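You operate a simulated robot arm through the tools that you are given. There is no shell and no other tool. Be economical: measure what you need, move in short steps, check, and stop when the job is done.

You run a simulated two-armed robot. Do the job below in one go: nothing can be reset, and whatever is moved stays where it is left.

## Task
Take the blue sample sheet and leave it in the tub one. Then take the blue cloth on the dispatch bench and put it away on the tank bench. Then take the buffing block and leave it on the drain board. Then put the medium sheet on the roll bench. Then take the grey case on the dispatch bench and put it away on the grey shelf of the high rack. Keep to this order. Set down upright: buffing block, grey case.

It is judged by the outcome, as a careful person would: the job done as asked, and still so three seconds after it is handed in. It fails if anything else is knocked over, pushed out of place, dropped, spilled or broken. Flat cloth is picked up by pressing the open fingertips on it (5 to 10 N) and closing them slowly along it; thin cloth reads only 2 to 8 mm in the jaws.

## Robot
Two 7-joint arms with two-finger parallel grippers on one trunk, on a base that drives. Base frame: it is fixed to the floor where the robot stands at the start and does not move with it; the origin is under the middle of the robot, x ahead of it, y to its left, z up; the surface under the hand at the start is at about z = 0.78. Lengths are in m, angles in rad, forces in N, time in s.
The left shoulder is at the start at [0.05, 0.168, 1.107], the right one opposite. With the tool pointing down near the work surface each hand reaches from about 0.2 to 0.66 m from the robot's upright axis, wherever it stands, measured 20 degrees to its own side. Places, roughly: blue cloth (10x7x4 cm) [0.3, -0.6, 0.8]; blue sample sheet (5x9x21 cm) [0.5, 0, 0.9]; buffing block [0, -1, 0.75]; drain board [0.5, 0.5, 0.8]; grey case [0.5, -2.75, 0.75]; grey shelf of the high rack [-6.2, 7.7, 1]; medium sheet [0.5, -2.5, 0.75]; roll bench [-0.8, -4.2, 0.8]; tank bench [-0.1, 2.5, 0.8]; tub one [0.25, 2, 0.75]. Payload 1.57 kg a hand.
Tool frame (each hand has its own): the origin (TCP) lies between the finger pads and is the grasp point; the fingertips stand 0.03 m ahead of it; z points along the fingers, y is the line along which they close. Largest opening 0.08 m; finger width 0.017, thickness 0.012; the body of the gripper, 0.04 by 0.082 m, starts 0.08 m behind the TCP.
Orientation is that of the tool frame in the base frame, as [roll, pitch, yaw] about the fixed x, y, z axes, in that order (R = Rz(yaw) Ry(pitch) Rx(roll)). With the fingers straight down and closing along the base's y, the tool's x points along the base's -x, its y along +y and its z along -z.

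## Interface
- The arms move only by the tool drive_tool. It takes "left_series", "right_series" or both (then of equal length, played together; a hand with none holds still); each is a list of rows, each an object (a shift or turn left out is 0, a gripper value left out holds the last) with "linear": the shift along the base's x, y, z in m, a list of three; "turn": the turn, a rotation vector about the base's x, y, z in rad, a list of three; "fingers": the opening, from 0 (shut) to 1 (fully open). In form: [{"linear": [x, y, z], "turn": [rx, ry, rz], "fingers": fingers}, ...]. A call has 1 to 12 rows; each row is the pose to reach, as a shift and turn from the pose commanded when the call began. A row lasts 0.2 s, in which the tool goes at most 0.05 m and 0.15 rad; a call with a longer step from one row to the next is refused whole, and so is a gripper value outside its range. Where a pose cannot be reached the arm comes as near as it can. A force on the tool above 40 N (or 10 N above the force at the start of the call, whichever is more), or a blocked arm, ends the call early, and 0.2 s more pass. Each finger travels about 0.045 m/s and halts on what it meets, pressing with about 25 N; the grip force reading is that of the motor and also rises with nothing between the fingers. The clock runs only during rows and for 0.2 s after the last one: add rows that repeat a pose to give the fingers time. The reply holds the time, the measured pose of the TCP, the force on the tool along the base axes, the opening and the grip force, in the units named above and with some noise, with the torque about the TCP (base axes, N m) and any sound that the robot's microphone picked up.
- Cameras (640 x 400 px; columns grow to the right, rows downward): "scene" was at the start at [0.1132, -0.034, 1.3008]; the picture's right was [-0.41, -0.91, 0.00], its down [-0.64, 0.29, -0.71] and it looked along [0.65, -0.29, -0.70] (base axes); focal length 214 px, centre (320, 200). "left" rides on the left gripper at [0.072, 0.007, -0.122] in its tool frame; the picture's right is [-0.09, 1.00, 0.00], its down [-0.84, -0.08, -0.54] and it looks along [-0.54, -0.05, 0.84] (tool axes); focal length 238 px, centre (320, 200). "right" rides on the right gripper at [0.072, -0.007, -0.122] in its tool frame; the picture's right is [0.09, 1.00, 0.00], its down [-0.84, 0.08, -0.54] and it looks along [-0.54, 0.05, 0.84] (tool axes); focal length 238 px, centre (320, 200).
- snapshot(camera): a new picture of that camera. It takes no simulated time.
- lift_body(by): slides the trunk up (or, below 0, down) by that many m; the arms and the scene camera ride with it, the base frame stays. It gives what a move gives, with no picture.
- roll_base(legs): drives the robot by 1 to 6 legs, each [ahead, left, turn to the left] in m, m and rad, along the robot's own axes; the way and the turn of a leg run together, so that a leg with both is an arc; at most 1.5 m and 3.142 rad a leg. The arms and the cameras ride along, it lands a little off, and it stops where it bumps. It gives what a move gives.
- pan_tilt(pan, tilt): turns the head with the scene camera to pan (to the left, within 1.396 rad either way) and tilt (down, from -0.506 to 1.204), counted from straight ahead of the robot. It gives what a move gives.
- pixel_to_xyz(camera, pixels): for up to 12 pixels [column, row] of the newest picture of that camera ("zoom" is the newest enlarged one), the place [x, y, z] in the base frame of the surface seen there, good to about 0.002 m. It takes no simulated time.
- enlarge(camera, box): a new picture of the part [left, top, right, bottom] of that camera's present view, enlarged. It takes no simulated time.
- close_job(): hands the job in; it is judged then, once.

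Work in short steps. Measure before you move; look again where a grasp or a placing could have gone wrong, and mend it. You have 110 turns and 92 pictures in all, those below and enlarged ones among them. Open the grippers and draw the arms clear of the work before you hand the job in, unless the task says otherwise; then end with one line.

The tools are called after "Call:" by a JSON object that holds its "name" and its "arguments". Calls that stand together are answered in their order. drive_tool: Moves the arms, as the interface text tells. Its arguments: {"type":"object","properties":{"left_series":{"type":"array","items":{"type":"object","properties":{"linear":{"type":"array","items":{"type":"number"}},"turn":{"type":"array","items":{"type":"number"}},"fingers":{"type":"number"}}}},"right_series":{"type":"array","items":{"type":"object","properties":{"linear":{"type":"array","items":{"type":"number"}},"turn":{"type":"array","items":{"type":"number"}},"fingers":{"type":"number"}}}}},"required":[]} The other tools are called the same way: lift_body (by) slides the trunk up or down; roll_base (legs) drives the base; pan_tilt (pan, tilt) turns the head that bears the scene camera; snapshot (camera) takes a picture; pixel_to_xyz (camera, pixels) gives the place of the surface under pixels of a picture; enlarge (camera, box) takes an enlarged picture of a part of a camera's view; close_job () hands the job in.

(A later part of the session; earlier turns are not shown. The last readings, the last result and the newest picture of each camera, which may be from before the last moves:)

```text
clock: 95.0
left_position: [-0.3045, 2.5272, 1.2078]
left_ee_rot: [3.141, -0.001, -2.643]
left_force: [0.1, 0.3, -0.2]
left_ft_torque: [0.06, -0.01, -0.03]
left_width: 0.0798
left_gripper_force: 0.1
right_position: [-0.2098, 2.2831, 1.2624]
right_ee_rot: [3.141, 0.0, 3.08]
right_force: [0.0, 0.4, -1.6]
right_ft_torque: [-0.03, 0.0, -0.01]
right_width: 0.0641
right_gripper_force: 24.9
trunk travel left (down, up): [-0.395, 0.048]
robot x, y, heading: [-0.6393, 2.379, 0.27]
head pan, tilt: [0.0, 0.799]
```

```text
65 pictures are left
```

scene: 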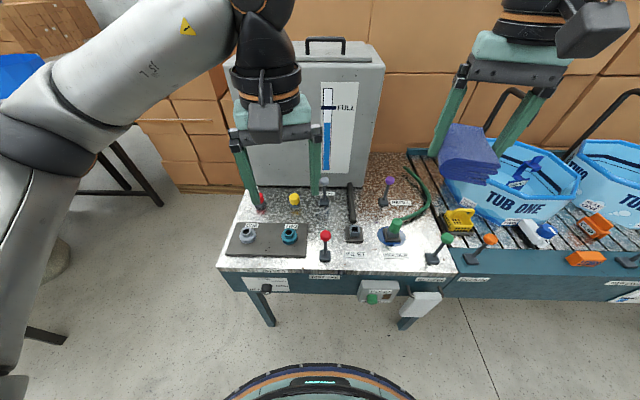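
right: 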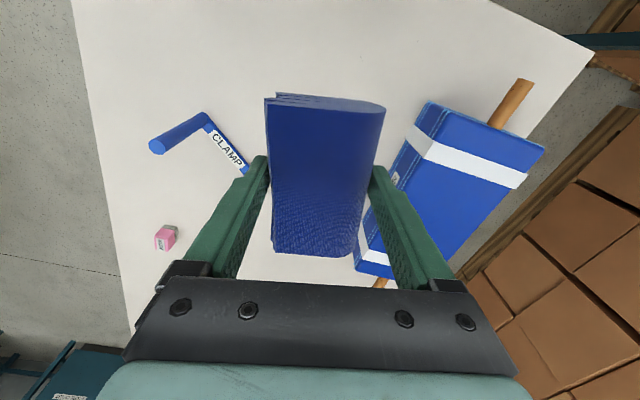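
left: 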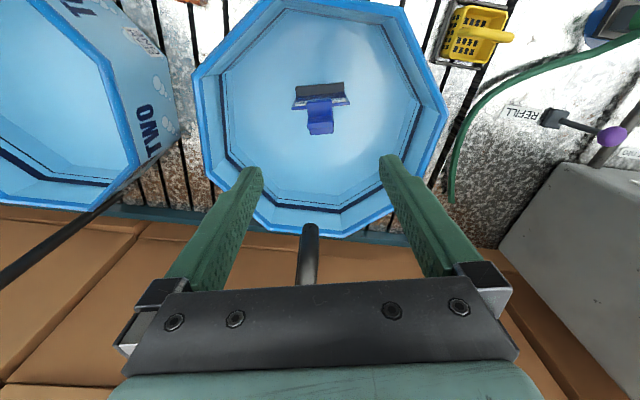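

The tank bench is crowded with controls; I enlarge to find a free patch.

Call:
{"name": "enlarge", "arguments": {"camera": "scene", "box": [210, 150, 470, 310]}}

Call:
{"name": "pixel_to_xyz", "arguments": {"camera": "scene", "pixels": [[220, 265], [450, 268], [250, 195], [370, 255], [370, 200], [340, 210], [300, 210], [310, 255], [420, 200], [400, 180], [440, 225], [378, 220]]}}

```text
2.46 times, centred on (340, 230) of scene
```

zoom: 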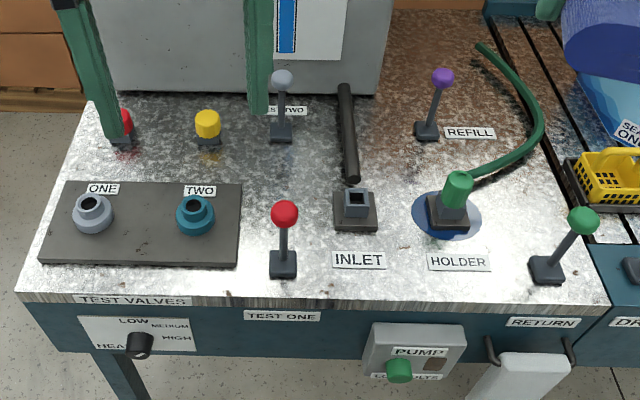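

```text
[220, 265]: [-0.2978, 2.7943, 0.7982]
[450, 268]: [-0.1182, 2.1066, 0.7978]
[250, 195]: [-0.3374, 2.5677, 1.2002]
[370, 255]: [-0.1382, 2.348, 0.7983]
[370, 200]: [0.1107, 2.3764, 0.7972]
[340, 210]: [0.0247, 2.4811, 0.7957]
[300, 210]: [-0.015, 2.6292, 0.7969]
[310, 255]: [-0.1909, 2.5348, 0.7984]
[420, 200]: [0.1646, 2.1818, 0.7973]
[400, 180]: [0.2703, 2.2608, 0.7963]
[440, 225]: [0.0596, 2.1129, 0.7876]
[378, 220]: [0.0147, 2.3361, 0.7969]
```

Free patch between the valve plate, TEST TWO lever, black bar/INLET and the red lever, around zoom (290,190). I measure its limits.

Call:
{"name": "pixel_to_xyz", "arguments": {"camera": "zoom", "pixels": [[239, 235], [242, 187], [281, 145], [283, 248], [331, 225], [333, 192], [350, 180], [337, 120], [285, 212], [282, 78], [210, 215], [290, 185]]}}

```text
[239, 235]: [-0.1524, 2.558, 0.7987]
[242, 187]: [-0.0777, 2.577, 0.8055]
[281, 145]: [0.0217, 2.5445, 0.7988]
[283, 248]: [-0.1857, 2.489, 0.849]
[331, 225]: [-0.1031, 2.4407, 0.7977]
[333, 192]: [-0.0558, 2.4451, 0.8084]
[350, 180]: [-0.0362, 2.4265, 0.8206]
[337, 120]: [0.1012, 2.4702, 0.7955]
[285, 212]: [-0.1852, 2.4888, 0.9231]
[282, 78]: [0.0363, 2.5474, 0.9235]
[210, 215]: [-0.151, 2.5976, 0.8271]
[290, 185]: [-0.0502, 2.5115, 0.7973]
```

Free patch centre is (-0.066,2.512), about 12.6 cm wide by 20 cm deep. I move the left hand aside and bring the cloth above it, jaws closing along the bench.

Call:
{"name": "drive_tool", "arguments": {"left_series": [{"linear": [-0.01, 0.035, 0]}, {"linear": [-0.02, 0.07, 0]}, {"linear": [-0.03, 0.105, 0]}, {"linear": [-0.04, 0.14, 0]}, {"linear": [-0.04, 0.14, 0]}, {"linear": [-0.04, 0.14, 0]}, {"linear": [-0.04, 0.14, 0]}, {"linear": [-0.04, 0.14, 0]}], "right_series": [{"linear": [0.0, 0.0, 0], "turn": [0, 0, 0.1]}, {"linear": [0.0, 0.0, 0], "turn": [0, 0, 0.2]}, {"linear": [0.02, 0.04, 0], "turn": [0, 0, 0.31]}, {"linear": [0.05, 0.08, 0], "turn": [0, 0, 0.31]}, {"linear": [0.08, 0.12, 0], "turn": [0, 0, 0.31]}, {"linear": [0.11, 0.16, 0], "turn": [0, 0, 0.31]}, {"linear": [0.135, 0.2, 0], "turn": [0, 0, 0.31]}, {"linear": [0.144, 0.229, 0], "turn": [0, 0, 0.31]}]}}

Call:
{"name": "snapshot", "arguments": {"camera": "right"}}

```text
clock: 96.8
left_position: [-0.3439, 2.6632, 1.2099]
left_ee_rot: [-3.141, -0.001, -2.643]
left_force: [0.5, 0.1, -0.1]
left_ft_torque: [0.05, -0.01, -0.01]
left_width: 0.0801
left_gripper_force: 0.0
right_position: [-0.0963, 2.4823, 1.2491]
right_ee_rot: [-3.141, 0.003, -2.889]
right_force: [-1.1, 0.2, 0.0]
right_ft_torque: [0.0, -0.06, 0.01]
right_width: 0.0639
right_gripper_force: 25.3
right hand out of reach, approached as far as the arm can: row 7, 8
trunk travel left (down, up): [-0.395, 0.048]
robot x, y, heading: [-0.6414, 2.3796, 0.272]
head pan, tilt: [0.0, 0.799]
```

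```text
63 pictures are left
```

right: 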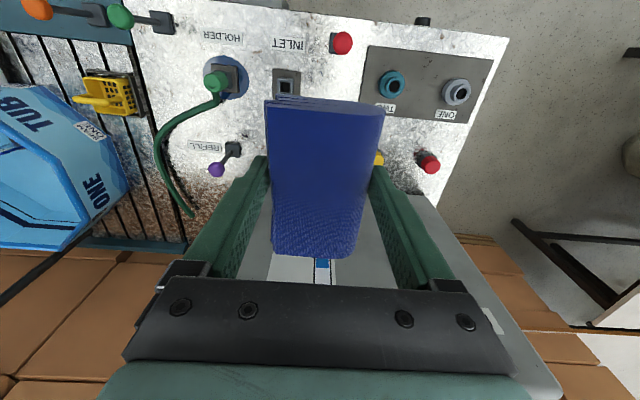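

No contact; I lower by 0.2 while correcting the last 3 cm in x and y, then look.

Call:
{"name": "drive_tool", "arguments": {"right_series": [{"linear": [0, 0, -0.045]}, {"linear": [0, 0, -0.09]}, {"linear": [0.01, 0.01, -0.13]}, {"linear": [0.02, 0.02, -0.17]}, {"linear": [0.03, 0.03, -0.2]}, {"linear": [0.03, 0.03, -0.2]}]}}

Call:
{"name": "snapshot", "arguments": {"camera": "scene"}}

Call:
{"name": "snapshot", "arguments": {"camera": "right"}}

```text
clock: 98.2
left_position: [-0.3424, 2.6641, 1.2094]
left_ee_rot: [3.141, -0.001, -2.643]
left_force: [-0.2, -0.1, -0.6]
left_ft_torque: [0.01, -0.03, 0.0]
left_width: 0.0801
left_gripper_force: 0.1
right_position: [-0.0653, 2.5105, 1.0519]
right_ee_rot: [3.14, 0.0, -2.892]
right_force: [-0.5, -0.1, -1.3]
right_ft_torque: [-0.01, 0.0, 0.0]
right_width: 0.0642
right_gripper_force: 25.1
right hand out of reach, approached as far as the arm can: row 1
trunk travel left (down, up): [-0.395, 0.048]
robot x, y, heading: [-0.6382, 2.3808, 0.271]
head pan, tilt: [0.0, 0.799]
```

```text
62 pictures are left
```

scene: 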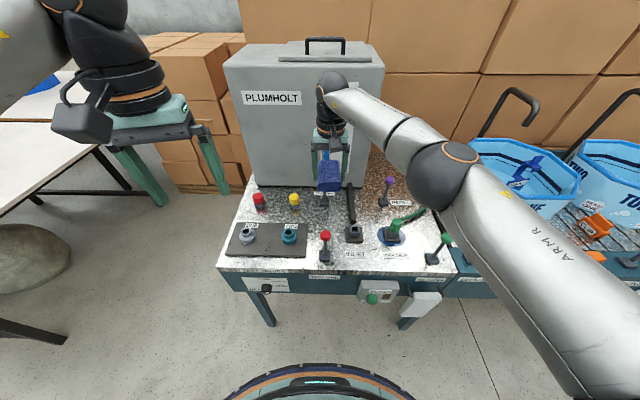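

```text
61 pictures are left
```

right: 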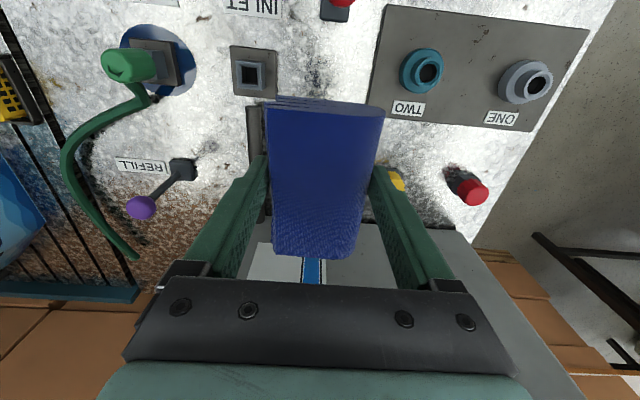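

Hand is at (-0.065,2.511), above the patch. I lower to z≈0.845 and check.

Call:
{"name": "drive_tool", "arguments": {"right_series": [{"linear": [0, 0.001, -0.045]}, {"linear": [0, 0.001, -0.09]}, {"linear": [0, 0.001, -0.135]}, {"linear": [0, 0.001, -0.17]}, {"linear": [0, 0.001, -0.195]}, {"linear": [0, 0.001, -0.206]}, {"linear": [0, 0.001, -0.206]}]}}

Call:
{"name": "enlarge", "arguments": {"camera": "scene", "box": [210, 150, 470, 310]}}

```text
clock: 99.8
left_position: [-0.3428, 2.6654, 1.2074]
left_ee_rot: [-3.14, 0.001, -2.644]
left_force: [0.5, 0.3, -0.9]
left_ft_torque: [-0.01, -0.02, 0.03]
left_width: 0.0802
left_gripper_force: 0.1
right_position: [-0.0788, 2.5022, 0.8587]
right_ee_rot: [-3.141, -0.001, -2.892]
right_force: [0.3, -0.1, -1.1]
right_ft_torque: [0.01, 0.01, -0.03]
right_width: 0.0642
right_gripper_force: 24.8
right hand out of reach, approached as far as the arm can: row 3, 4, 5, 6, 7
trunk travel left (down, up): [-0.395, 0.048]
robot x, y, heading: [-0.6376, 2.3765, 0.27]
head pan, tilt: [0.0, 0.799]
```

```text
2.46 times, centred on (340, 230) of scene
```

zoom: 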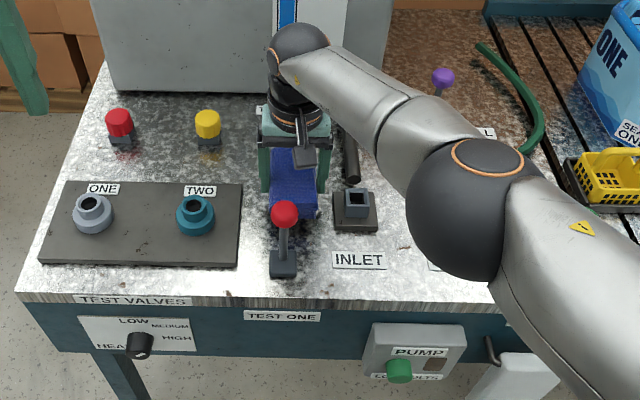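

It slid 1.5 cm short. I raise the arm 5 cm with a 1.4 cm forward correction, then lower with the trunk instead. First I check elbow clearance.

Call:
{"name": "pixel_to_xyz", "arguments": {"camera": "zoom", "pixels": [[440, 265], [500, 270], [440, 200], [380, 130], [540, 320], [303, 155]]}}

Call:
{"name": "drive_tool", "arguments": {"right_series": [{"linear": [0, 0, 0.03]}, {"linear": [0.013, 0.009, 0.05]}, {"linear": [0.013, 0.009, 0.05]}]}}

```text
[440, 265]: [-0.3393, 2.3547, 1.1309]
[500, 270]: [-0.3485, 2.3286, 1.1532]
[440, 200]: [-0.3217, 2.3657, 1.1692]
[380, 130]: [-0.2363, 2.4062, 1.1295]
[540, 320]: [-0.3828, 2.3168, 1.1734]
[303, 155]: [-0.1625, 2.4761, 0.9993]
```

```text
clock: 100.6
left_position: [-0.3428, 2.6653, 1.2092]
left_ee_rot: [-3.141, -0.001, -2.645]
left_force: [0.9, -0.3, -0.1]
left_ft_torque: [-0.02, 0.0, -0.02]
left_width: 0.0801
left_gripper_force: 0.1
right_position: [-0.0697, 2.508, 0.9094]
right_ee_rot: [3.139, 0.001, -2.892]
right_force: [-0.7, 0.1, -0.8]
right_ft_torque: [0.0, 0.0, 0.01]
right_width: 0.064
right_gripper_force: 25.0
right hand out of reach, approached as far as the arm can: row 2
trunk travel left (down, up): [-0.395, 0.048]
robot x, y, heading: [-0.6395, 2.3756, 0.269]
head pan, tilt: [0.0, 0.799]
```

Elbow is high, fine. Now trunk down 0.073.

Call:
{"name": "lift_body", "arguments": {"by": -0.073}}

Call:
{"name": "snapshot", "arguments": {"camera": "right"}}

```text
clock: 101.7
left_position: [-0.3438, 2.6647, 1.1371]
left_ee_rot: [3.141, 0.0, -2.646]
left_force: [0.0, 0.1, -0.3]
left_ft_torque: [-0.01, 0.03, -0.04]
left_width: 0.0801
left_gripper_force: 0.2
right_position: [-0.0693, 2.508, 0.8359]
right_ee_rot: [3.141, 0.002, -2.891]
right_force: [-0.4, 0.0, -0.6]
right_ft_torque: [-0.03, -0.04, 0.02]
right_width: 0.0643
right_gripper_force: 24.6
trunk travel left (down, up): [-0.322, 0.121]
robot x, y, heading: [-0.6368, 2.3763, 0.27]
head pan, tilt: [0.0, 0.799]
```

```text
59 pictures are left
```

right: 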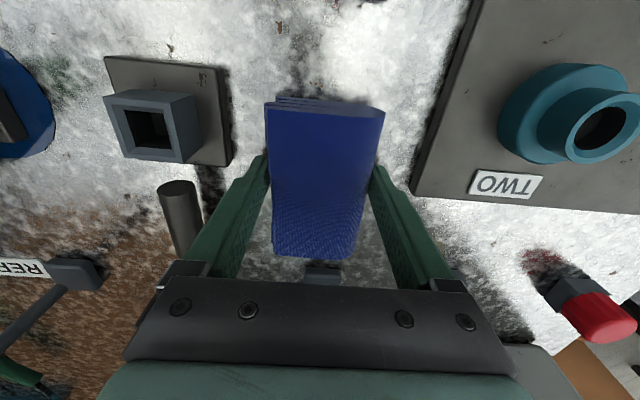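

Clear on both sides. I open the jaws (9 mm each side) and then rise straight up.

Call:
{"name": "drive_tool", "arguments": {"right_series": [{"fingers": 0.9}, {"fingers": 0.96}, {"fingers": 0.96}, {"fingers": 0.96}, {"fingers": 0.96}]}}

Call:
{"name": "lift_body", "arguments": {"by": 0.16}}

Call:
{"name": "snapshot", "arguments": {"camera": "right"}}

```text
clock: 102.9
left_position: [-0.3442, 2.665, 1.1354]
left_ee_rot: [3.141, -0.001, -2.645]
left_force: [-1.5, -1.3, 0.3]
left_ft_torque: [0.04, -0.02, 0.0]
left_width: 0.0799
left_gripper_force: 0.0
right_position: [-0.0697, 2.5075, 0.8367]
right_ee_rot: [-3.142, 0.0, -2.891]
right_force: [0.2, 0.1, 0.0]
right_ft_torque: [0.0, 0.0, -0.03]
right_width: 0.0767
right_gripper_force: 0.0
trunk travel left (down, up): [-0.322, 0.121]
robot x, y, heading: [-0.6374, 2.3803, 0.27]
head pan, tilt: [0.0, 0.799]
```

```text
clock: 104.4
left_position: [-0.3431, 2.6646, 1.2563]
left_ee_rot: [3.141, 0.001, -2.644]
left_force: [0.7, 0.6, -0.3]
left_ft_torque: [0.01, -0.04, -0.03]
left_width: 0.0802
left_gripper_force: 0.1
right_position: [-0.07, 2.5082, 0.9556]
right_ee_rot: [-3.141, -0.001, -2.893]
right_force: [0.5, -0.6, -1.4]
right_ft_torque: [0.01, -0.01, 0.04]
right_width: 0.0763
right_gripper_force: 0.0
right hand out of reach, approached as far as the arm can: row 1
trunk travel left (down, up): [-0.443, 0.0]
robot x, y, heading: [-0.6349, 2.3788, 0.273]
head pan, tilt: [0.0, 0.799]
```

```text
58 pictures are left
```

right: 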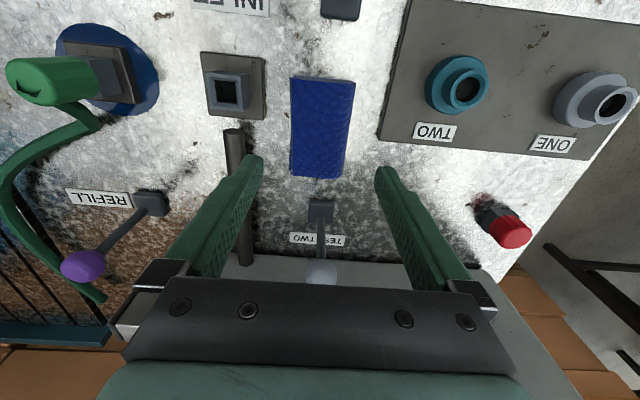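

The cloth lies neatly on the tank bench. I raise the right hand and pull both arms in, then drive along to the west side of the dispatch bench for the buffing block.

Call:
{"name": "drive_tool", "arguments": {"right_series": [{"linear": [0, 0, 0.045]}, {"linear": [0, 0, 0.09]}, {"linear": [0, 0, 0.13]}, {"linear": [-0.02, -0.035, 0.15]}, {"linear": [-0.04, -0.07, 0.17]}, {"linear": [-0.06, -0.105, 0.19]}, {"linear": [-0.08, -0.14, 0.2]}, {"linear": [-0.1, -0.175, 0.2]}, {"linear": [-0.12, -0.21, 0.2]}, {"linear": [-0.14, -0.245, 0.2]}, {"linear": [-0.153, -0.27, 0.2]}]}}

Call:
{"name": "roll_base", "arguments": {"legs": [[-0.273, -1.09, 0], [-0.273, -1.09, 0], [-0.273, -1.09, 0]]}}

Call:
{"name": "pan_tilt", "arguments": {"pan": 0.0, "tilt": 0.75}}

Call:
{"name": "snapshot", "arguments": {"camera": "scene"}}

```text
clock: 106.8
left_position: [-0.3439, 2.6633, 1.2578]
left_ee_rot: [3.14, 0.001, -2.644]
left_force: [0.0, -1.0, 0.0]
left_ft_torque: [0.02, 0.01, 0.0]
left_width: 0.0799
left_gripper_force: 0.0
right_position: [-0.2239, 2.2389, 1.1577]
right_ee_rot: [3.14, 0.001, -2.892]
right_force: [-0.9, -0.2, -0.2]
right_ft_torque: [0.01, 0.01, -0.02]
right_width: 0.0767
right_gripper_force: 0.0
trunk travel left (down, up): [-0.443, 0.0]
robot x, y, heading: [-0.641, 2.3781, 0.273]
head pan, tilt: [0.0, 0.799]
```

```text
clock: 135.4
left_position: [-0.2472, -0.6786, 1.257]
left_ee_rot: [3.141, 0.002, -2.626]
left_force: [0.8, 0.2, -0.1]
left_ft_torque: [0.01, -0.01, -0.02]
left_width: 0.0801
left_gripper_force: 0.0
right_position: [-0.1182, -1.1023, 1.1576]
right_ee_rot: [3.142, -0.001, -2.873]
right_force: [-0.5, 0.5, -0.3]
right_ft_torque: [0.01, -0.01, -0.02]
right_width: 0.0768
right_gripper_force: 0.0
trunk travel left (down, up): [-0.443, 0.0]
robot x, y, heading: [-0.5335, -0.969, 0.286]
head pan, tilt: [0.0, 0.799]
```

```text
clock: 136.0
left_position: [-0.2467, -0.6799, 1.2573]
left_ee_rot: [-3.141, 0.001, -2.627]
left_force: [-0.2, -0.2, -0.3]
left_ft_torque: [-0.01, -0.04, 0.02]
left_width: 0.0799
left_gripper_force: 0.2
right_position: [-0.1183, -1.102, 1.1562]
right_ee_rot: [3.141, 0.0, -2.876]
right_force: [0.0, -0.2, 0.2]
right_ft_torque: [0.03, -0.02, 0.01]
right_width: 0.0767
right_gripper_force: 0.1
trunk travel left (down, up): [-0.443, 0.0]
robot x, y, heading: [-0.5353, -0.9683, 0.287]
head pan, tilt: [0.0, 0.75]
```

```text
57 pictures are left
```

scene: 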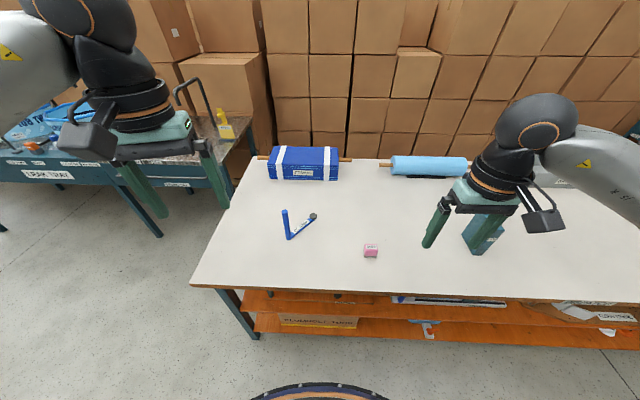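

The buffing block is at (371,250). I enlarge and measure it and the bench edge.

Call:
{"name": "enlarge", "arguments": {"camera": "scene", "box": [330, 220, 410, 280]}}

Call:
{"name": "pixel_to_xyz", "arguments": {"camera": "scene", "pixels": [[371, 246], [365, 246], [377, 246], [371, 254], [371, 243], [370, 290], [364, 255], [378, 255]]}}

```text
6.67 times, centred on (370, 250) of scene
```

zoom: 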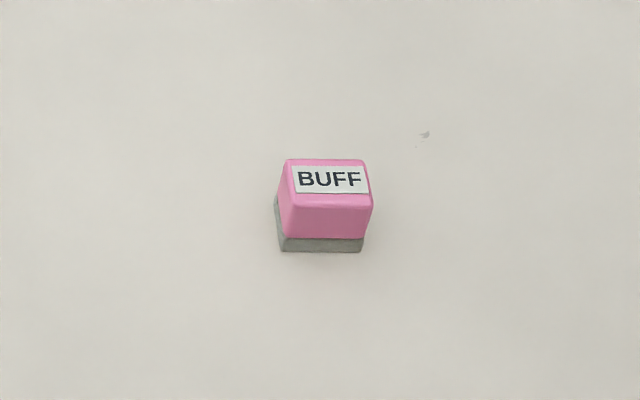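

```text
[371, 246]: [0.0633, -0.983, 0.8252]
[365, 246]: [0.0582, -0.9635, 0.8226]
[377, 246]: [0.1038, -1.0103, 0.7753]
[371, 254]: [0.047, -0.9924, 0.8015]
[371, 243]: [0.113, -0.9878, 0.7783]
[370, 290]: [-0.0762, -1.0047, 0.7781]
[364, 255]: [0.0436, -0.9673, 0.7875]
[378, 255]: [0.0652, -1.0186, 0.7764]
```

I measure the block's corners in the zoom.

Call:
{"name": "pixel_to_xyz", "arguments": {"camera": "zoom", "pixels": [[291, 164], [361, 165], [296, 203], [368, 203], [329, 180], [288, 245], [360, 246], [326, 225]]}}

Call:
{"name": "snapshot", "arguments": {"camera": "right"}}

```text
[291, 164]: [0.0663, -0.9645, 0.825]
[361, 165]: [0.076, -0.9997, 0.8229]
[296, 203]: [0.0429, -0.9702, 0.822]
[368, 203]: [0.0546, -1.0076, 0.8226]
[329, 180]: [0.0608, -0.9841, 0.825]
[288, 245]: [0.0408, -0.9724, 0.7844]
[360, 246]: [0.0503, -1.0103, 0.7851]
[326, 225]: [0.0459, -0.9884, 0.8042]
```

```text
55 pictures are left
```

right: 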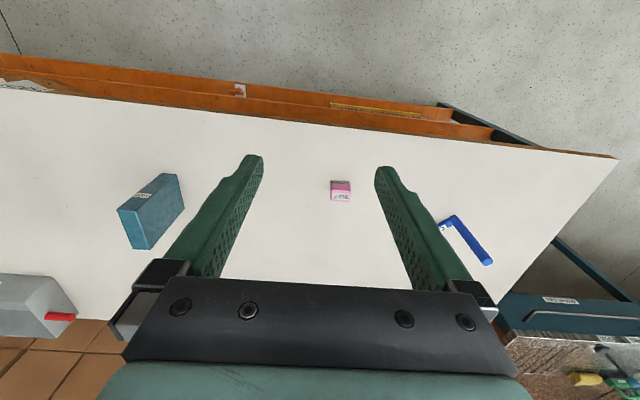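

Block centre (0.0605,-0.986), 4 cm wide along an axis yawed 0.30, height 0.777–0.825. I lower the trunk and bring the right hand above it.

Call:
{"name": "lift_body", "arguments": {"by": -0.168}}

Call:
{"name": "drive_tool", "arguments": {"right_series": [{"linear": [0.036, 0.023, 0], "turn": [0, 0, 0.037]}, {"linear": [0.072, 0.046, 0], "turn": [0, 0, 0.037]}, {"linear": [0.108, 0.07, 0], "turn": [0, 0, 0.037]}, {"linear": [0.144, 0.094, 0], "turn": [0, 0, 0.037]}, {"linear": [0.179, 0.116, 0], "turn": [0, 0, 0.037]}, {"linear": [0.179, 0.116, -0.04], "turn": [0, 0, 0.037]}, {"linear": [0.179, 0.116, -0.08], "turn": [0, 0, 0.037], "fingers": 1}, {"linear": [0.179, 0.116, -0.08], "turn": [0, 0, 0.037], "fingers": 1}]}}

Call:
{"name": "snapshot", "arguments": {"camera": "right"}}

```text
clock: 137.9
left_position: [-0.2469, -0.6786, 1.0882]
left_ee_rot: [3.141, -0.001, -2.626]
left_force: [0.3, -0.8, -0.2]
left_ft_torque: [-0.02, 0.01, 0.0]
left_width: 0.0801
left_gripper_force: 0.1
right_position: [-0.1182, -1.1026, 0.9893]
right_ee_rot: [3.141, 0.0, -2.875]
right_force: [0.8, -0.2, -0.7]
right_ft_torque: [0.02, -0.02, 0.0]
right_width: 0.0767
right_gripper_force: 0.1
trunk travel left (down, up): [-0.275, 0.168]
robot x, y, heading: [-0.5365, -0.9687, 0.288]
head pan, tilt: [0.0, 0.75]
```

```text
clock: 139.7
left_position: [-0.2457, -0.6797, 1.0892]
left_ee_rot: [3.141, 0.0, -2.626]
left_force: [0.9, -0.3, 0.9]
left_ft_torque: [0.02, -0.01, 0.01]
left_width: 0.0799
left_gripper_force: 0.1
right_position: [0.0603, -0.9867, 0.9073]
right_ee_rot: [-3.141, 0.002, -2.837]
right_force: [0.6, -0.7, 0.7]
right_ft_torque: [0.02, -0.01, 0.01]
right_width: 0.0802
right_gripper_force: 0.0
trunk travel left (down, up): [-0.275, 0.168]
robot x, y, heading: [-0.5351, -0.9722, 0.288]
head pan, tilt: [0.0, 0.75]
```

```text
54 pictures are left
```

right: 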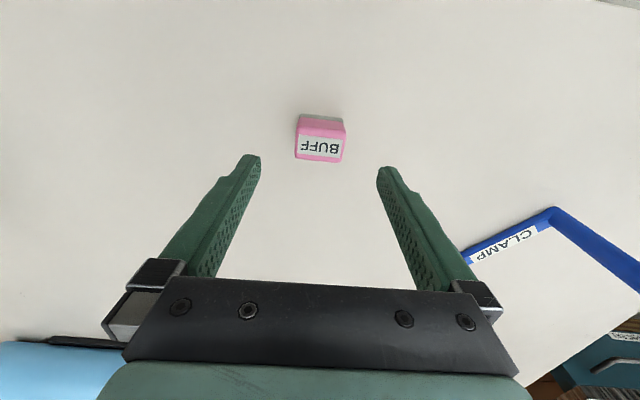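

Well aligned at (320,140). I descend 9.5 cm and close.

Call:
{"name": "drive_tool", "arguments": {"right_series": [{"linear": [0, 0, -0.045]}, {"linear": [0, 0, -0.08]}, {"linear": [0, 0, -0.095]}, {"linear": [0, 0, -0.095], "fingers": 0.5}, {"linear": [0, 0, -0.095], "fingers": 0.2}, {"linear": [0, 0, -0.095], "fingers": 0.2}, {"linear": [0, 0, -0.095], "fingers": 0.2}, {"linear": [0, 0, -0.095], "fingers": 0}, {"linear": [0, 0, -0.095], "fingers": 0}]}}

Call:
{"name": "snapshot", "arguments": {"camera": "right"}}

```text
clock: 141.7
left_position: [-0.2452, -0.6791, 1.0896]
left_ee_rot: [3.141, 0.0, -2.627]
left_force: [0.0, -0.5, 0.3]
left_ft_torque: [0.01, 0.0, -0.01]
left_width: 0.0798
left_gripper_force: 0.0
right_position: [0.0599, -0.9856, 0.8142]
right_ee_rot: [3.141, 0.0, -2.837]
right_force: [0.4, -0.6, 0.0]
right_ft_torque: [-0.02, 0.04, -0.02]
right_width: 0.0445
right_gripper_force: 25.2
trunk travel left (down, up): [-0.275, 0.168]
robot x, y, heading: [-0.536, -0.972, 0.289]
head pan, tilt: [0.0, 0.75]
```

```text
53 pictures are left
```

right: 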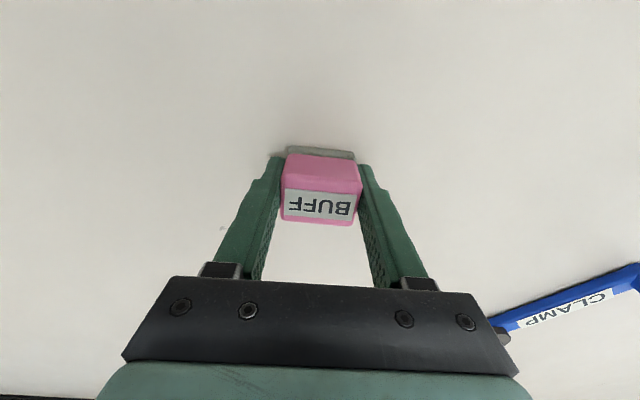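

Gripped at 44 mm. I lift, draw in, raise the trunk, and drive around the bench corner to the drain board.

Call:
{"name": "drive_tool", "arguments": {"right_series": [{"linear": [0, 0, 0.045]}, {"linear": [0, 0, 0.09]}, {"linear": [0, 0, 0.135]}, {"linear": [0, 0, 0.18]}, {"linear": [-0.035, -0.01, 0.21]}, {"linear": [-0.07, -0.02, 0.23]}, {"linear": [-0.105, -0.03, 0.25]}, {"linear": [-0.14, -0.04, 0.25]}, {"linear": [-0.14, -0.04, 0.25]}]}}

Call:
{"name": "lift_body", "arguments": {"by": 0.12}}

Call:
{"name": "roll_base", "arguments": {"legs": [[0, 0.85, -0.02], [0.76, 0.48, 0]]}}

Call:
{"name": "pan_tilt", "arguments": {"pan": -0.1, "tilt": 0.8}}

Call:
{"name": "snapshot", "arguments": {"camera": "scene"}}

```text
clock: 143.7
left_position: [-0.2456, -0.6795, 1.0896]
left_ee_rot: [-3.14, -0.001, -2.627]
left_force: [-0.8, -0.5, 0.2]
left_ft_torque: [0.0, -0.02, 0.01]
left_width: 0.0803
left_gripper_force: 0.0
right_position: [-0.08, -1.0276, 1.063]
right_ee_rot: [-3.141, 0.001, -2.838]
right_force: [-0.4, -1.4, -1.0]
right_ft_torque: [-0.01, 0.02, -0.02]
right_width: 0.0446
right_gripper_force: 25.2
trunk travel left (down, up): [-0.275, 0.168]
robot x, y, heading: [-0.5362, -0.9711, 0.293]
head pan, tilt: [0.0, 0.75]
```

```text
clock: 145.2
left_position: [-0.2465, -0.6787, 1.2076]
left_ee_rot: [3.141, 0.0, -2.626]
left_force: [-0.6, -0.5, 0.4]
left_ft_torque: [0.0, 0.03, 0.0]
left_width: 0.08
left_gripper_force: 0.0
right_position: [-0.0784, -1.0258, 1.1831]
right_ee_rot: [-3.141, 0.0, -2.838]
right_force: [0.0, 0.2, -1.1]
right_ft_torque: [-0.02, -0.01, -0.01]
right_width: 0.0447
right_gripper_force: 25.6
trunk travel left (down, up): [-0.395, 0.048]
robot x, y, heading: [-0.5386, -0.9686, 0.292]
head pan, tilt: [0.0, 0.75]
```

```text
clock: 157.4
left_position: [0.1318, 0.7962, 1.2092]
left_ee_rot: [-3.141, 0.0, -2.643]
left_force: [0.6, -0.6, 0.2]
left_ft_torque: [0.0, -0.02, 0.0]
left_width: 0.0801
left_gripper_force: 0.0
right_position: [0.2936, 0.4469, 1.1835]
right_ee_rot: [-3.141, -0.001, -2.853]
right_force: [-0.3, -0.5, -0.3]
right_ft_torque: [0.01, 0.04, 0.0]
right_width: 0.0443
right_gripper_force: 25.3
trunk travel left (down, up): [-0.395, 0.048]
robot x, y, heading: [-0.1591, 0.5116, 0.275]
head pan, tilt: [0.0, 0.75]
```

```text
clock: 158.0
left_position: [0.1323, 0.7965, 1.2084]
left_ee_rot: [3.141, 0.0, -2.643]
left_force: [-0.1, -0.4, -0.5]
left_ft_torque: [0.05, 0.01, 0.01]
left_width: 0.0799
left_gripper_force: 0.1
right_position: [0.2938, 0.4468, 1.1831]
right_ee_rot: [3.14, 0.002, -2.853]
right_force: [-0.4, -0.1, -0.1]
right_ft_torque: [0.01, -0.01, 0.01]
right_width: 0.0442
right_gripper_force: 24.7
trunk travel left (down, up): [-0.395, 0.048]
robot x, y, heading: [-0.1623, 0.5088, 0.275]
head pan, tilt: [-0.099, 0.799]
```

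```text
52 pictures are left
```

scene: 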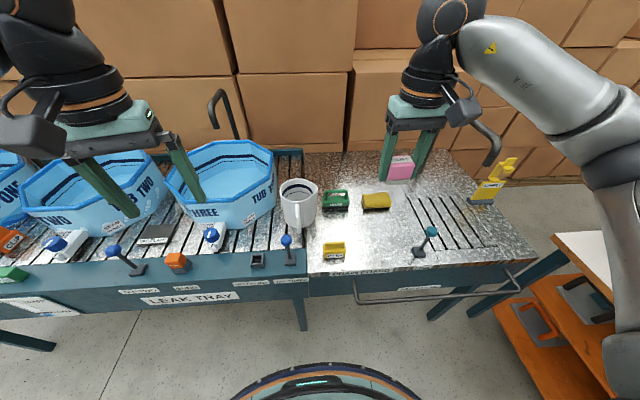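

The right bench section is labelled DRAIN BOARD. I enlarge it to find a free flat patch.

Call:
{"name": "enlarge", "arguments": {"camera": "scene", "box": [270, 150, 530, 310]}}

Call:
{"name": "pixel_to_xyz", "arguments": {"camera": "scene", "pixels": [[375, 235], [390, 240], [345, 230], [333, 246], [420, 255], [405, 200], [315, 225], [376, 200], [336, 200], [310, 262], [430, 228], [355, 165]]}}

```text
2.46 times, centred on (400, 230) of scene
```

zoom: 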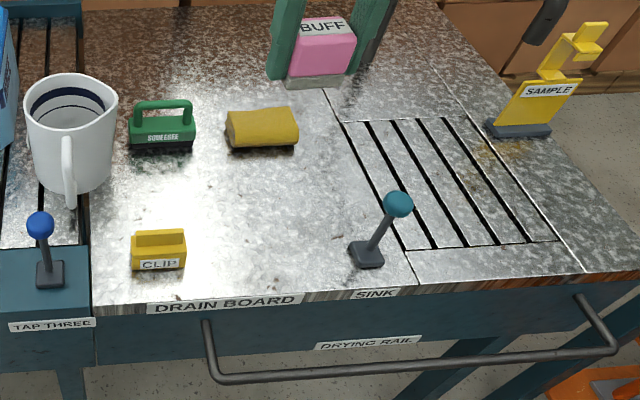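

```text
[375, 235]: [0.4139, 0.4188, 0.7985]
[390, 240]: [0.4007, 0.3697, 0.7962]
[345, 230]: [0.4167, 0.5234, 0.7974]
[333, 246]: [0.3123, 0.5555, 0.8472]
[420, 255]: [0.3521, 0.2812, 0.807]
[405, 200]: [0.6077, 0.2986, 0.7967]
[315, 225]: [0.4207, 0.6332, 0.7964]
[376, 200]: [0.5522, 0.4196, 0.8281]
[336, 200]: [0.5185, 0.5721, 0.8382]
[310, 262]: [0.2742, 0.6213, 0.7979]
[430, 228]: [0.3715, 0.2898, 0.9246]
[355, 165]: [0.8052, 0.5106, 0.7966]
```

Free patch around (0.41,0.43), over 12 cm from clip, sponge and lever. I move over it and come down to ~1.5 cm above.

Call:
{"name": "lift_body", "arguments": {"by": -0.12}}

Call:
{"name": "drive_tool", "arguments": {"right_series": [{"linear": [0.04, -0.006, 0]}, {"linear": [0.08, -0.012, 0]}, {"linear": [0.116, -0.017, 0]}, {"linear": [0.116, -0.017, -0.045]}, {"linear": [0.116, -0.017, -0.09]}, {"linear": [0.116, -0.017, -0.135]}, {"linear": [0.116, -0.017, -0.175]}, {"linear": [0.116, -0.017, -0.21]}, {"linear": [0.116, -0.017, -0.21]}]}}

Call:
{"name": "snapshot", "arguments": {"camera": "right"}}

```text
clock: 159.5
left_position: [0.1318, 0.7966, 1.0892]
left_ee_rot: [3.141, 0.002, -2.642]
left_force: [-0.4, 0.0, -0.3]
left_ft_torque: [0.03, -0.01, -0.01]
left_width: 0.0799
left_gripper_force: 0.0
right_position: [0.2944, 0.4465, 1.0635]
right_ee_rot: [3.142, 0.001, -2.852]
right_force: [0.6, 0.3, -0.3]
right_ft_torque: [0.03, 0.03, 0.01]
right_width: 0.0445
right_gripper_force: 25.2
trunk travel left (down, up): [-0.275, 0.168]
robot x, y, heading: [-0.1627, 0.5107, 0.277]
head pan, tilt: [-0.099, 0.799]
```

```text
clock: 161.5
left_position: [0.1306, 0.7967, 1.0878]
left_ee_rot: [-3.141, 0.0, -2.643]
left_force: [0.0, 0.2, -0.4]
left_ft_torque: [0.01, 0.0, -0.01]
left_width: 0.0799
left_gripper_force: 0.0
right_position: [0.4105, 0.4293, 0.853]
right_ee_rot: [-3.141, 0.001, -2.852]
right_force: [0.5, -1.0, -0.5]
right_ft_torque: [0.01, 0.01, 0.0]
right_width: 0.0444
right_gripper_force: 25.6
trunk travel left (down, up): [-0.275, 0.168]
robot x, y, heading: [-0.1637, 0.5096, 0.269]
head pan, tilt: [-0.099, 0.799]
```

```text
50 pictures are left
```

right: 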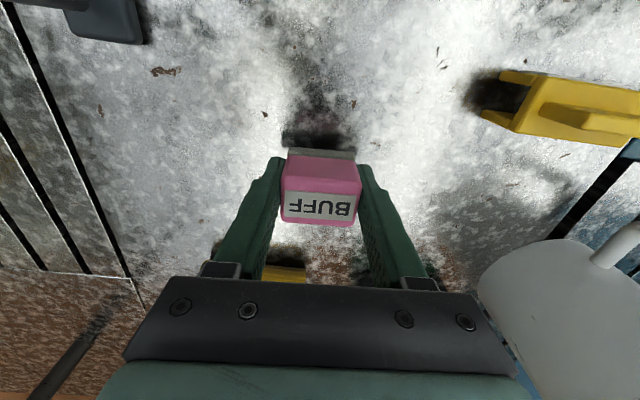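

Clear all around. I go down 1.8 cm to contact and read the force.

Call:
{"name": "drive_tool", "arguments": {"right_series": [{"linear": [0, 0, -0.01]}, {"linear": [0, 0, -0.0165]}, {"linear": [0, 0, -0.0185]}, {"linear": [0, 0, -0.0185]}]}}

```text
clock: 162.5
left_position: [0.1313, 0.7966, 1.0892]
left_ee_rot: [-3.141, 0.0, -2.644]
left_force: [0.0, -0.9, -0.1]
left_ft_torque: [-0.04, -0.03, 0.02]
left_width: 0.0801
left_gripper_force: 0.0
right_position: [0.4107, 0.4304, 0.8336]
right_ee_rot: [-3.141, 0.002, -2.85]
right_force: [-0.2, 0.7, -1.6]
right_ft_torque: [0.01, -0.02, 0.04]
right_width: 0.0445
right_gripper_force: 25.2
trunk travel left (down, up): [-0.275, 0.168]
robot x, y, heading: [-0.1627, 0.51, 0.269]
head pan, tilt: [-0.099, 0.799]
```

Nearly on the surface; 2 mm more, then open and rise.

Call:
{"name": "drive_tool", "arguments": {"right_series": [{"linear": [0, 0, -0.0015]}, {"linear": [0, 0, -0.002]}, {"linear": [0, 0, -0.002], "fingers": 0.7}, {"linear": [0, 0, -0.002], "fingers": 1}, {"linear": [0, 0, -0.002], "fingers": 1}, {"linear": [0, 0, -0.002], "fingers": 1}, {"linear": [0, 0, 0.03], "fingers": 1}, {"linear": [0, 0, 0.075], "fingers": 1}, {"linear": [0, 0, 0.12], "fingers": 1}, {"linear": [0, 0, 0.16], "fingers": 1}, {"linear": [0, 0, 0.16], "fingers": 1}]}}

Call:
{"name": "snapshot", "arguments": {"camera": "right"}}

```text
clock: 164.9
left_position: [0.1324, 0.7962, 1.0889]
left_ee_rot: [3.141, 0.001, -2.643]
left_force: [-0.5, 0.5, -0.6]
left_ft_torque: [0.0, 0.02, -0.02]
left_width: 0.0796
left_gripper_force: 0.1
right_position: [0.4082, 0.43, 0.9935]
right_ee_rot: [-3.141, 0.001, -2.851]
right_force: [-0.1, -0.4, 0.2]
right_ft_torque: [0.01, 0.0, 0.02]
right_width: 0.08
right_gripper_force: 0.1
trunk travel left (down, up): [-0.275, 0.168]
robot x, y, heading: [-0.1622, 0.512, 0.274]
head pan, tilt: [-0.099, 0.799]
```

```text
49 pictures are left
```

right: 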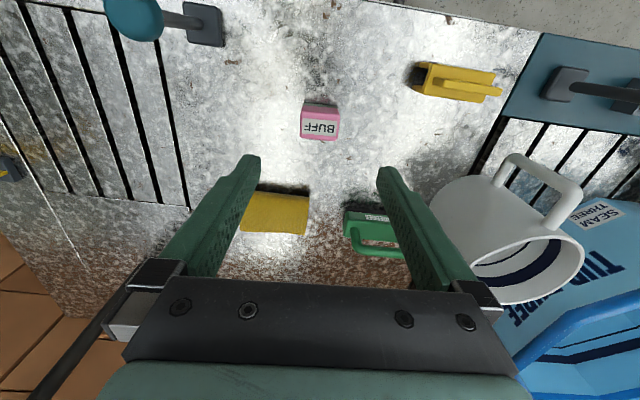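

The block stands upright on the drain board. I raise and pull in the arm, then drive back around to the west side of the dispatch bench and look right.

Call:
{"name": "drive_tool", "arguments": {"right_series": [{"linear": [-0.03, 0, 0.035]}, {"linear": [-0.06, 0, 0.07]}, {"linear": [-0.09, -0.01, 0.1]}, {"linear": [-0.13, -0.03, 0.12]}, {"linear": [-0.17, -0.05, 0.12]}, {"linear": [-0.2, -0.07, 0.12]}]}}

Call:
{"name": "roll_base", "arguments": {"legs": [[-0.68, -0.44, 0], [-0.125, -1.0, 0]]}}

Call:
{"name": "pan_tilt", "arguments": {"pan": -0.95, "tilt": 0.5}}

Call:
{"name": "snapshot", "arguments": {"camera": "scene"}}

```text
clock: 166.3
left_position: [0.1305, 0.7969, 1.0901]
left_ee_rot: [-3.141, 0.001, -2.642]
left_force: [0.0, 0.1, 1.0]
left_ft_torque: [0.01, 0.02, -0.02]
left_width: 0.0796
left_gripper_force: 0.2
right_position: [0.2088, 0.3602, 1.1143]
right_ee_rot: [-3.14, 0.001, -2.854]
right_force: [-0.2, 0.4, -0.4]
right_ft_torque: [0.03, 0.03, 0.03]
right_width: 0.08
right_gripper_force: 0.0
trunk travel left (down, up): [-0.275, 0.168]
robot x, y, heading: [-0.1637, 0.5127, 0.272]
head pan, tilt: [-0.099, 0.799]
```

```text
clock: 179.4
left_position: [-0.2637, -0.8122, 1.0891]
left_ee_rot: [3.141, 0.0, -2.669]
left_force: [0.0, 0.1, -1.0]
left_ft_torque: [-0.02, -0.01, -0.04]
left_width: 0.08
left_gripper_force: 0.1
right_position: [-0.1977, -1.2481, 1.1157]
right_ee_rot: [-3.141, -0.001, -2.881]
right_force: [1.0, 0.2, 0.2]
right_ft_torque: [-0.01, 0.03, 0.02]
right_width: 0.08
right_gripper_force: 0.1
trunk travel left (down, up): [-0.275, 0.168]
robot x, y, heading: [-0.5656, -1.0905, 0.248]
head pan, tilt: [-0.099, 0.799]
```

```text
clock: 180.6
left_position: [-0.2639, -0.8118, 1.089]
left_ee_rot: [-3.141, 0.0, -2.669]
left_force: [-0.5, -0.3, 0.0]
left_ft_torque: [-0.02, -0.04, -0.02]
left_width: 0.0798
left_gripper_force: 0.1
right_position: [-0.1984, -1.2481, 1.1139]
right_ee_rot: [-3.139, 0.001, -2.88]
right_force: [-0.9, 0.7, -0.2]
right_ft_torque: [0.0, 0.02, 0.01]
right_width: 0.0801
right_gripper_force: 0.1
trunk travel left (down, up): [-0.275, 0.168]
robot x, y, heading: [-0.5665, -1.0919, 0.249]
head pan, tilt: [-0.949, 0.499]
```

```text
48 pictures are left
```

scene: 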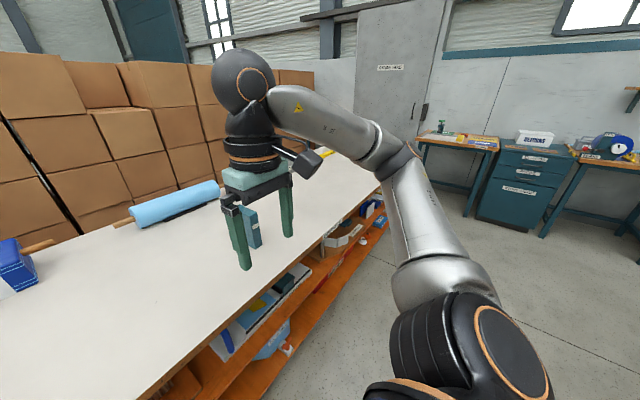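

The floor west of the bench is clear. I measure the tables ahead.

Call:
{"name": "pixel_to_xyz", "arguments": {"camera": "scene", "pixels": [[460, 142], [490, 220], [520, 235], [535, 150], [620, 160], [610, 145], [550, 232], [385, 185], [440, 210], [470, 330]]}}

Call:
{"name": "roll_base", "arguments": {"legs": [[0, -1.3, 0]]}}

Call:
{"name": "pan_tilt", "arguments": {"pan": 0.0, "tilt": 0.7}}

Call:
{"name": "snapshot", "arguments": {"camera": "scene"}}

```text
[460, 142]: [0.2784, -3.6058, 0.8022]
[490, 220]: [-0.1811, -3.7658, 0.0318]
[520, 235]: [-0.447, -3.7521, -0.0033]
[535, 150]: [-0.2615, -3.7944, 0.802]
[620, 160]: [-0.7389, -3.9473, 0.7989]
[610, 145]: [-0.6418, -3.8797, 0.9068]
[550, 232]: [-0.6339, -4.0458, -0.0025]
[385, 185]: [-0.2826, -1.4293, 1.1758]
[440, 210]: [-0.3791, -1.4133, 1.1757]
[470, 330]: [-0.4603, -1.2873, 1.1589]
```

```text
clock: 192.4
left_position: [0.0608, -2.0952, 1.0893]
left_ee_rot: [-3.141, 0.0, -2.663]
left_force: [0.5, 0.0, 0.4]
left_ft_torque: [0.03, 0.01, 0.0]
left_width: 0.0799
left_gripper_force: 0.0
right_position: [0.1291, -2.5328, 1.1142]
right_ee_rot: [3.141, 0.0, -2.874]
right_force: [-0.2, -0.4, 0.4]
right_ft_torque: [0.03, 0.03, -0.01]
right_width: 0.0799
right_gripper_force: 0.1
trunk travel left (down, up): [-0.275, 0.168]
robot x, y, heading: [-0.2388, -2.3756, 0.255]
head pan, tilt: [-0.949, 0.499]
```

```text
clock: 193.7
left_position: [0.0598, -2.0961, 1.0891]
left_ee_rot: [-3.141, 0.0, -2.663]
left_force: [-0.2, 0.7, -0.9]
left_ft_torque: [0.04, 0.04, -0.01]
left_width: 0.0801
left_gripper_force: 0.0
right_position: [0.1276, -2.5331, 1.115]
right_ee_rot: [3.141, 0.0, -2.875]
right_force: [-0.2, 0.1, -0.5]
right_ft_torque: [-0.04, 0.0, -0.02]
right_width: 0.0803
right_gripper_force: 0.1
trunk travel left (down, up): [-0.275, 0.168]
robot x, y, heading: [-0.2399, -2.3774, 0.25]
head pan, tilt: [0.0, 0.7]
```

```text
47 pictures are left
```

scene: 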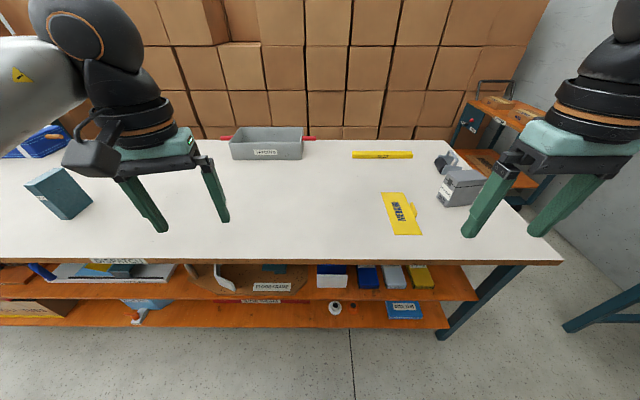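

The yellow "MEDIUM" sheet is at (402,213), the grey case at (460,187). I enlarge both.

Call:
{"name": "enlarge", "arguments": {"camera": "scene", "box": [340, 130, 520, 250]}}

Call:
{"name": "snapshot", "arguments": {"camera": "right"}}

```text
3.33 times, centred on (430, 190) of scene
```

zoom: 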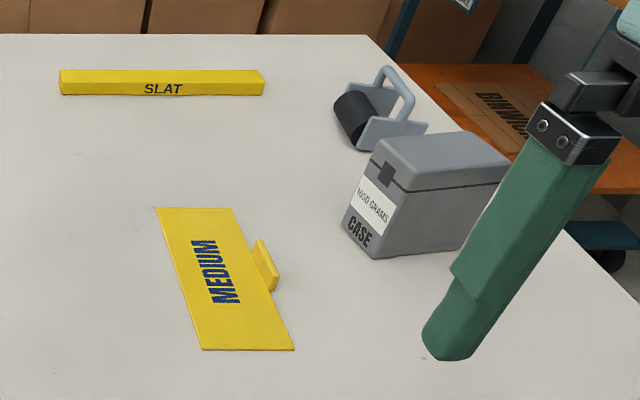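

```text
45 pictures are left
```

right: 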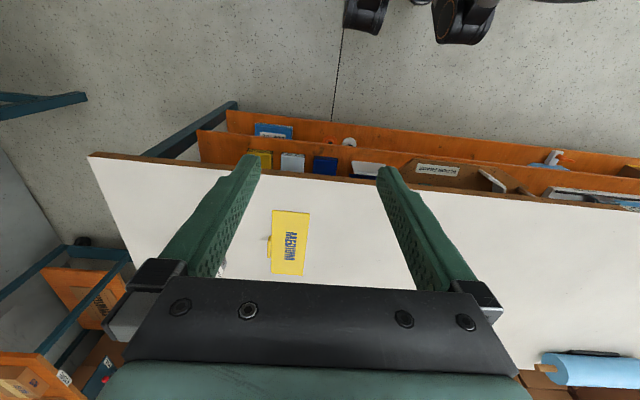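

I measure the sheet, its side tab and the case.

Call:
{"name": "pixel_to_xyz", "arguments": {"camera": "zoom", "pixels": [[160, 210], [233, 210], [203, 347], [290, 347], [262, 242], [277, 288], [258, 255], [268, 280], [225, 280], [264, 262], [272, 272], [245, 240]]}}

Call:
{"name": "pixel_to_xyz", "arguments": {"camera": "zoom", "pixels": [[375, 145], [405, 190], [508, 157], [475, 135], [440, 160], [345, 222], [370, 255], [462, 248], [390, 172], [365, 120], [385, 70], [420, 128]]}}

```text
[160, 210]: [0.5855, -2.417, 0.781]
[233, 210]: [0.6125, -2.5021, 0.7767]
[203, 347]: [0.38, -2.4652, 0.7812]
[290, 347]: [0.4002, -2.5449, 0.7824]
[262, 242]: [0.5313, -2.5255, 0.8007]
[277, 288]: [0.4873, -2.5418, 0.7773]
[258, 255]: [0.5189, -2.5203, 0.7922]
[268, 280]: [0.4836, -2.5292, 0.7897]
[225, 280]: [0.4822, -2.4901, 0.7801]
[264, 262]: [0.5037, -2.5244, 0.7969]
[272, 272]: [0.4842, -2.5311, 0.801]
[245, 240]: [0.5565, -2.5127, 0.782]
```

```text
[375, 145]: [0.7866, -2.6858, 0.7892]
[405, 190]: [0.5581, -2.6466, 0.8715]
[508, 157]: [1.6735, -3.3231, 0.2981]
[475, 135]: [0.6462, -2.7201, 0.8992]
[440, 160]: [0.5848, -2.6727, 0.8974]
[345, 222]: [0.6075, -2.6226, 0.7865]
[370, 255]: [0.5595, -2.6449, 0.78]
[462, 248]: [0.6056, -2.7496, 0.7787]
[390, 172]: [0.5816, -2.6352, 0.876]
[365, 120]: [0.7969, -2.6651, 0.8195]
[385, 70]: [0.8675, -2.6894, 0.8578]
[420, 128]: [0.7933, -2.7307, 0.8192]
```

The sheet is rigid and lies flat with a raised tab (z to 0.80) at about (0.508,-2.528) along direction ~0.23 rad. I drive closer and bring the right hand above the tab.

Call:
{"name": "roll_base", "arguments": {"legs": [[0.11, -0.15, 0]]}}

```text
clock: 195.6
left_position: [0.2026, -2.2134, 1.0889]
left_ee_rot: [3.141, -0.002, -2.659]
left_force: [-0.4, 0.2, 0.4]
left_ft_torque: [0.01, 0.0, -0.01]
left_width: 0.0802
left_gripper_force: 0.0
right_position: [0.2724, -2.6517, 1.1149]
right_ee_rot: [-3.141, 0.001, -2.871]
right_force: [-0.6, 0.7, 0.4]
right_ft_torque: [0.01, 0.05, -0.01]
right_width: 0.08
right_gripper_force: 0.0
trunk travel left (down, up): [-0.275, 0.168]
robot x, y, heading: [-0.0958, -2.4966, 0.254]
head pan, tilt: [0.0, 0.7]
```

Call:
{"name": "drive_tool", "arguments": {"right_series": [{"linear": [0.04, 0.021, 0], "turn": [0, 0, -0.041]}, {"linear": [0.08, 0.042, 0], "turn": [0, 0, -0.041]}, {"linear": [0.12, 0.063, 0], "turn": [0, 0, -0.041]}, {"linear": [0.16, 0.084, 0], "turn": [0, 0, -0.041]}, {"linear": [0.2, 0.105, 0], "turn": [0, 0, -0.041]}, {"linear": [0.236, 0.125, -0.02], "turn": [0, 0, -0.041], "fingers": 0.5}, {"linear": [0.236, 0.125, -0.065], "turn": [0, 0, -0.041], "fingers": 0.5}, {"linear": [0.236, 0.125, -0.11], "turn": [0, 0, -0.041], "fingers": 0.5}, {"linear": [0.236, 0.125, -0.15], "turn": [0, 0, -0.041], "fingers": 0.5}, {"linear": [0.236, 0.125, -0.19], "turn": [0, 0, -0.041], "fingers": 0.5}, {"linear": [0.236, 0.125, -0.19], "turn": [0, 0, -0.041], "fingers": 0.5}]}}

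Call:
{"name": "snapshot", "arguments": {"camera": "right"}}

```text
clock: 198.0
left_position: [0.2015, -2.2135, 1.0892]
left_ee_rot: [-3.142, 0.0, -2.66]
left_force: [-0.5, -0.1, 0.3]
left_ft_torque: [0.0, 0.03, 0.03]
left_width: 0.0801
left_gripper_force: 0.0
right_position: [0.5088, -2.5255, 0.9234]
right_ee_rot: [3.14, 0.002, -2.91]
right_force: [-0.1, -0.3, 0.9]
right_ft_torque: [0.02, -0.03, 0.01]
right_width: 0.0399
right_gripper_force: 0.1
trunk travel left (down, up): [-0.275, 0.168]
robot x, y, heading: [-0.0973, -2.4929, 0.253]
head pan, tilt: [0.0, 0.7]
```

```text
44 pictures are left
```

right: 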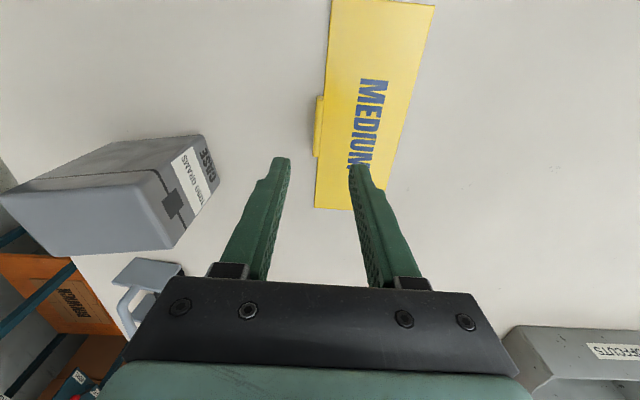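

Tab at (319,127). I enlarge to see its shape and measure.

Call:
{"name": "enlarge", "arguments": {"camera": "right", "box": [280, 80, 380, 180]}}

Call:
{"name": "pixel_to_xyz", "arguments": {"camera": "right", "pixels": [[321, 98], [317, 154], [318, 125], [323, 125], [315, 125], [320, 110], [318, 145], [312, 125], [328, 125]]}}

```text
4.00 times, centred on (330, 130) of right
```

zoom: 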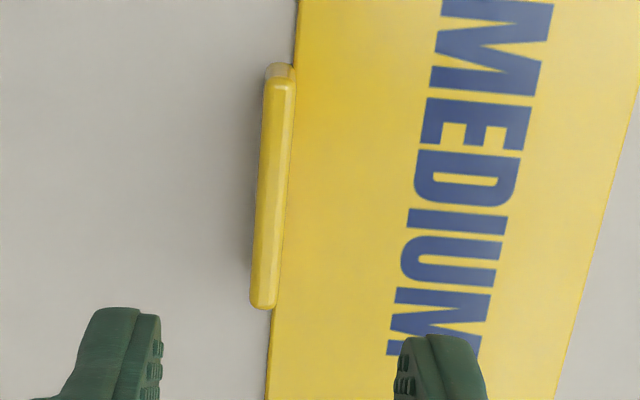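

```text
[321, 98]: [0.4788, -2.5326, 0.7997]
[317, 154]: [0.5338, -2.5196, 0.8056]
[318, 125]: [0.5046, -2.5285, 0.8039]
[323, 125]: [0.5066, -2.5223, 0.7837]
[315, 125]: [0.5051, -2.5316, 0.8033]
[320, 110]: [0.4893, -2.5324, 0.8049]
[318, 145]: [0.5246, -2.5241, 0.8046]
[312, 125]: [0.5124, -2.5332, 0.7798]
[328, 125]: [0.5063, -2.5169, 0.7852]
```

The tab is ~6 mm thick, centre (0.506,-2.5285), top 0.8045; sheet top 0.784. I descend to TCP z≈0.8165 and close slowly.

Call:
{"name": "drive_tool", "arguments": {"right_series": [{"linear": [-0.002, -0.003, -0.045]}, {"linear": [-0.002, -0.003, -0.085]}, {"linear": [-0.002, -0.003, -0.1]}, {"linear": [-0.002, -0.003, -0.107]}, {"linear": [-0.002, -0.003, -0.107], "fingers": 0.35}, {"linear": [-0.002, -0.003, -0.107], "fingers": 0.2}, {"linear": [-0.002, -0.003, -0.107], "fingers": 0.1}, {"linear": [-0.002, -0.003, -0.107], "fingers": 0}, {"linear": [-0.002, -0.003, -0.107], "fingers": 0}, {"linear": [-0.002, -0.003, -0.107], "fingers": 0}]}}

Call:
{"name": "snapshot", "arguments": {"camera": "right"}}

```text
clock: 200.2
left_position: [0.2033, -2.2135, 1.0889]
left_ee_rot: [-3.14, 0.0, -2.659]
left_force: [0.9, -0.1, -0.1]
left_ft_torque: [0.0, 0.0, -0.02]
left_width: 0.0803
left_gripper_force: 0.0
right_position: [0.5072, -2.528, 0.8184]
right_ee_rot: [-3.141, 0.0, -2.911]
right_force: [-0.5, 0.6, 0.2]
right_ft_torque: [-0.03, -0.03, 0.01]
right_width: 0.0071
right_gripper_force: 25.2
trunk travel left (down, up): [-0.275, 0.168]
robot x, y, heading: [-0.0998, -2.4949, 0.255]
head pan, tilt: [0.0, 0.7]
```

```text
42 pictures are left
```

right: 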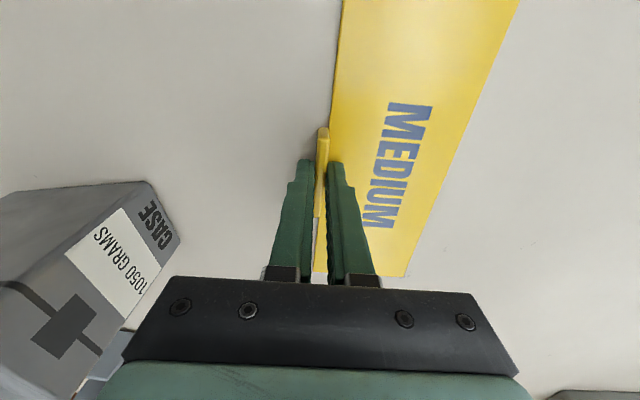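

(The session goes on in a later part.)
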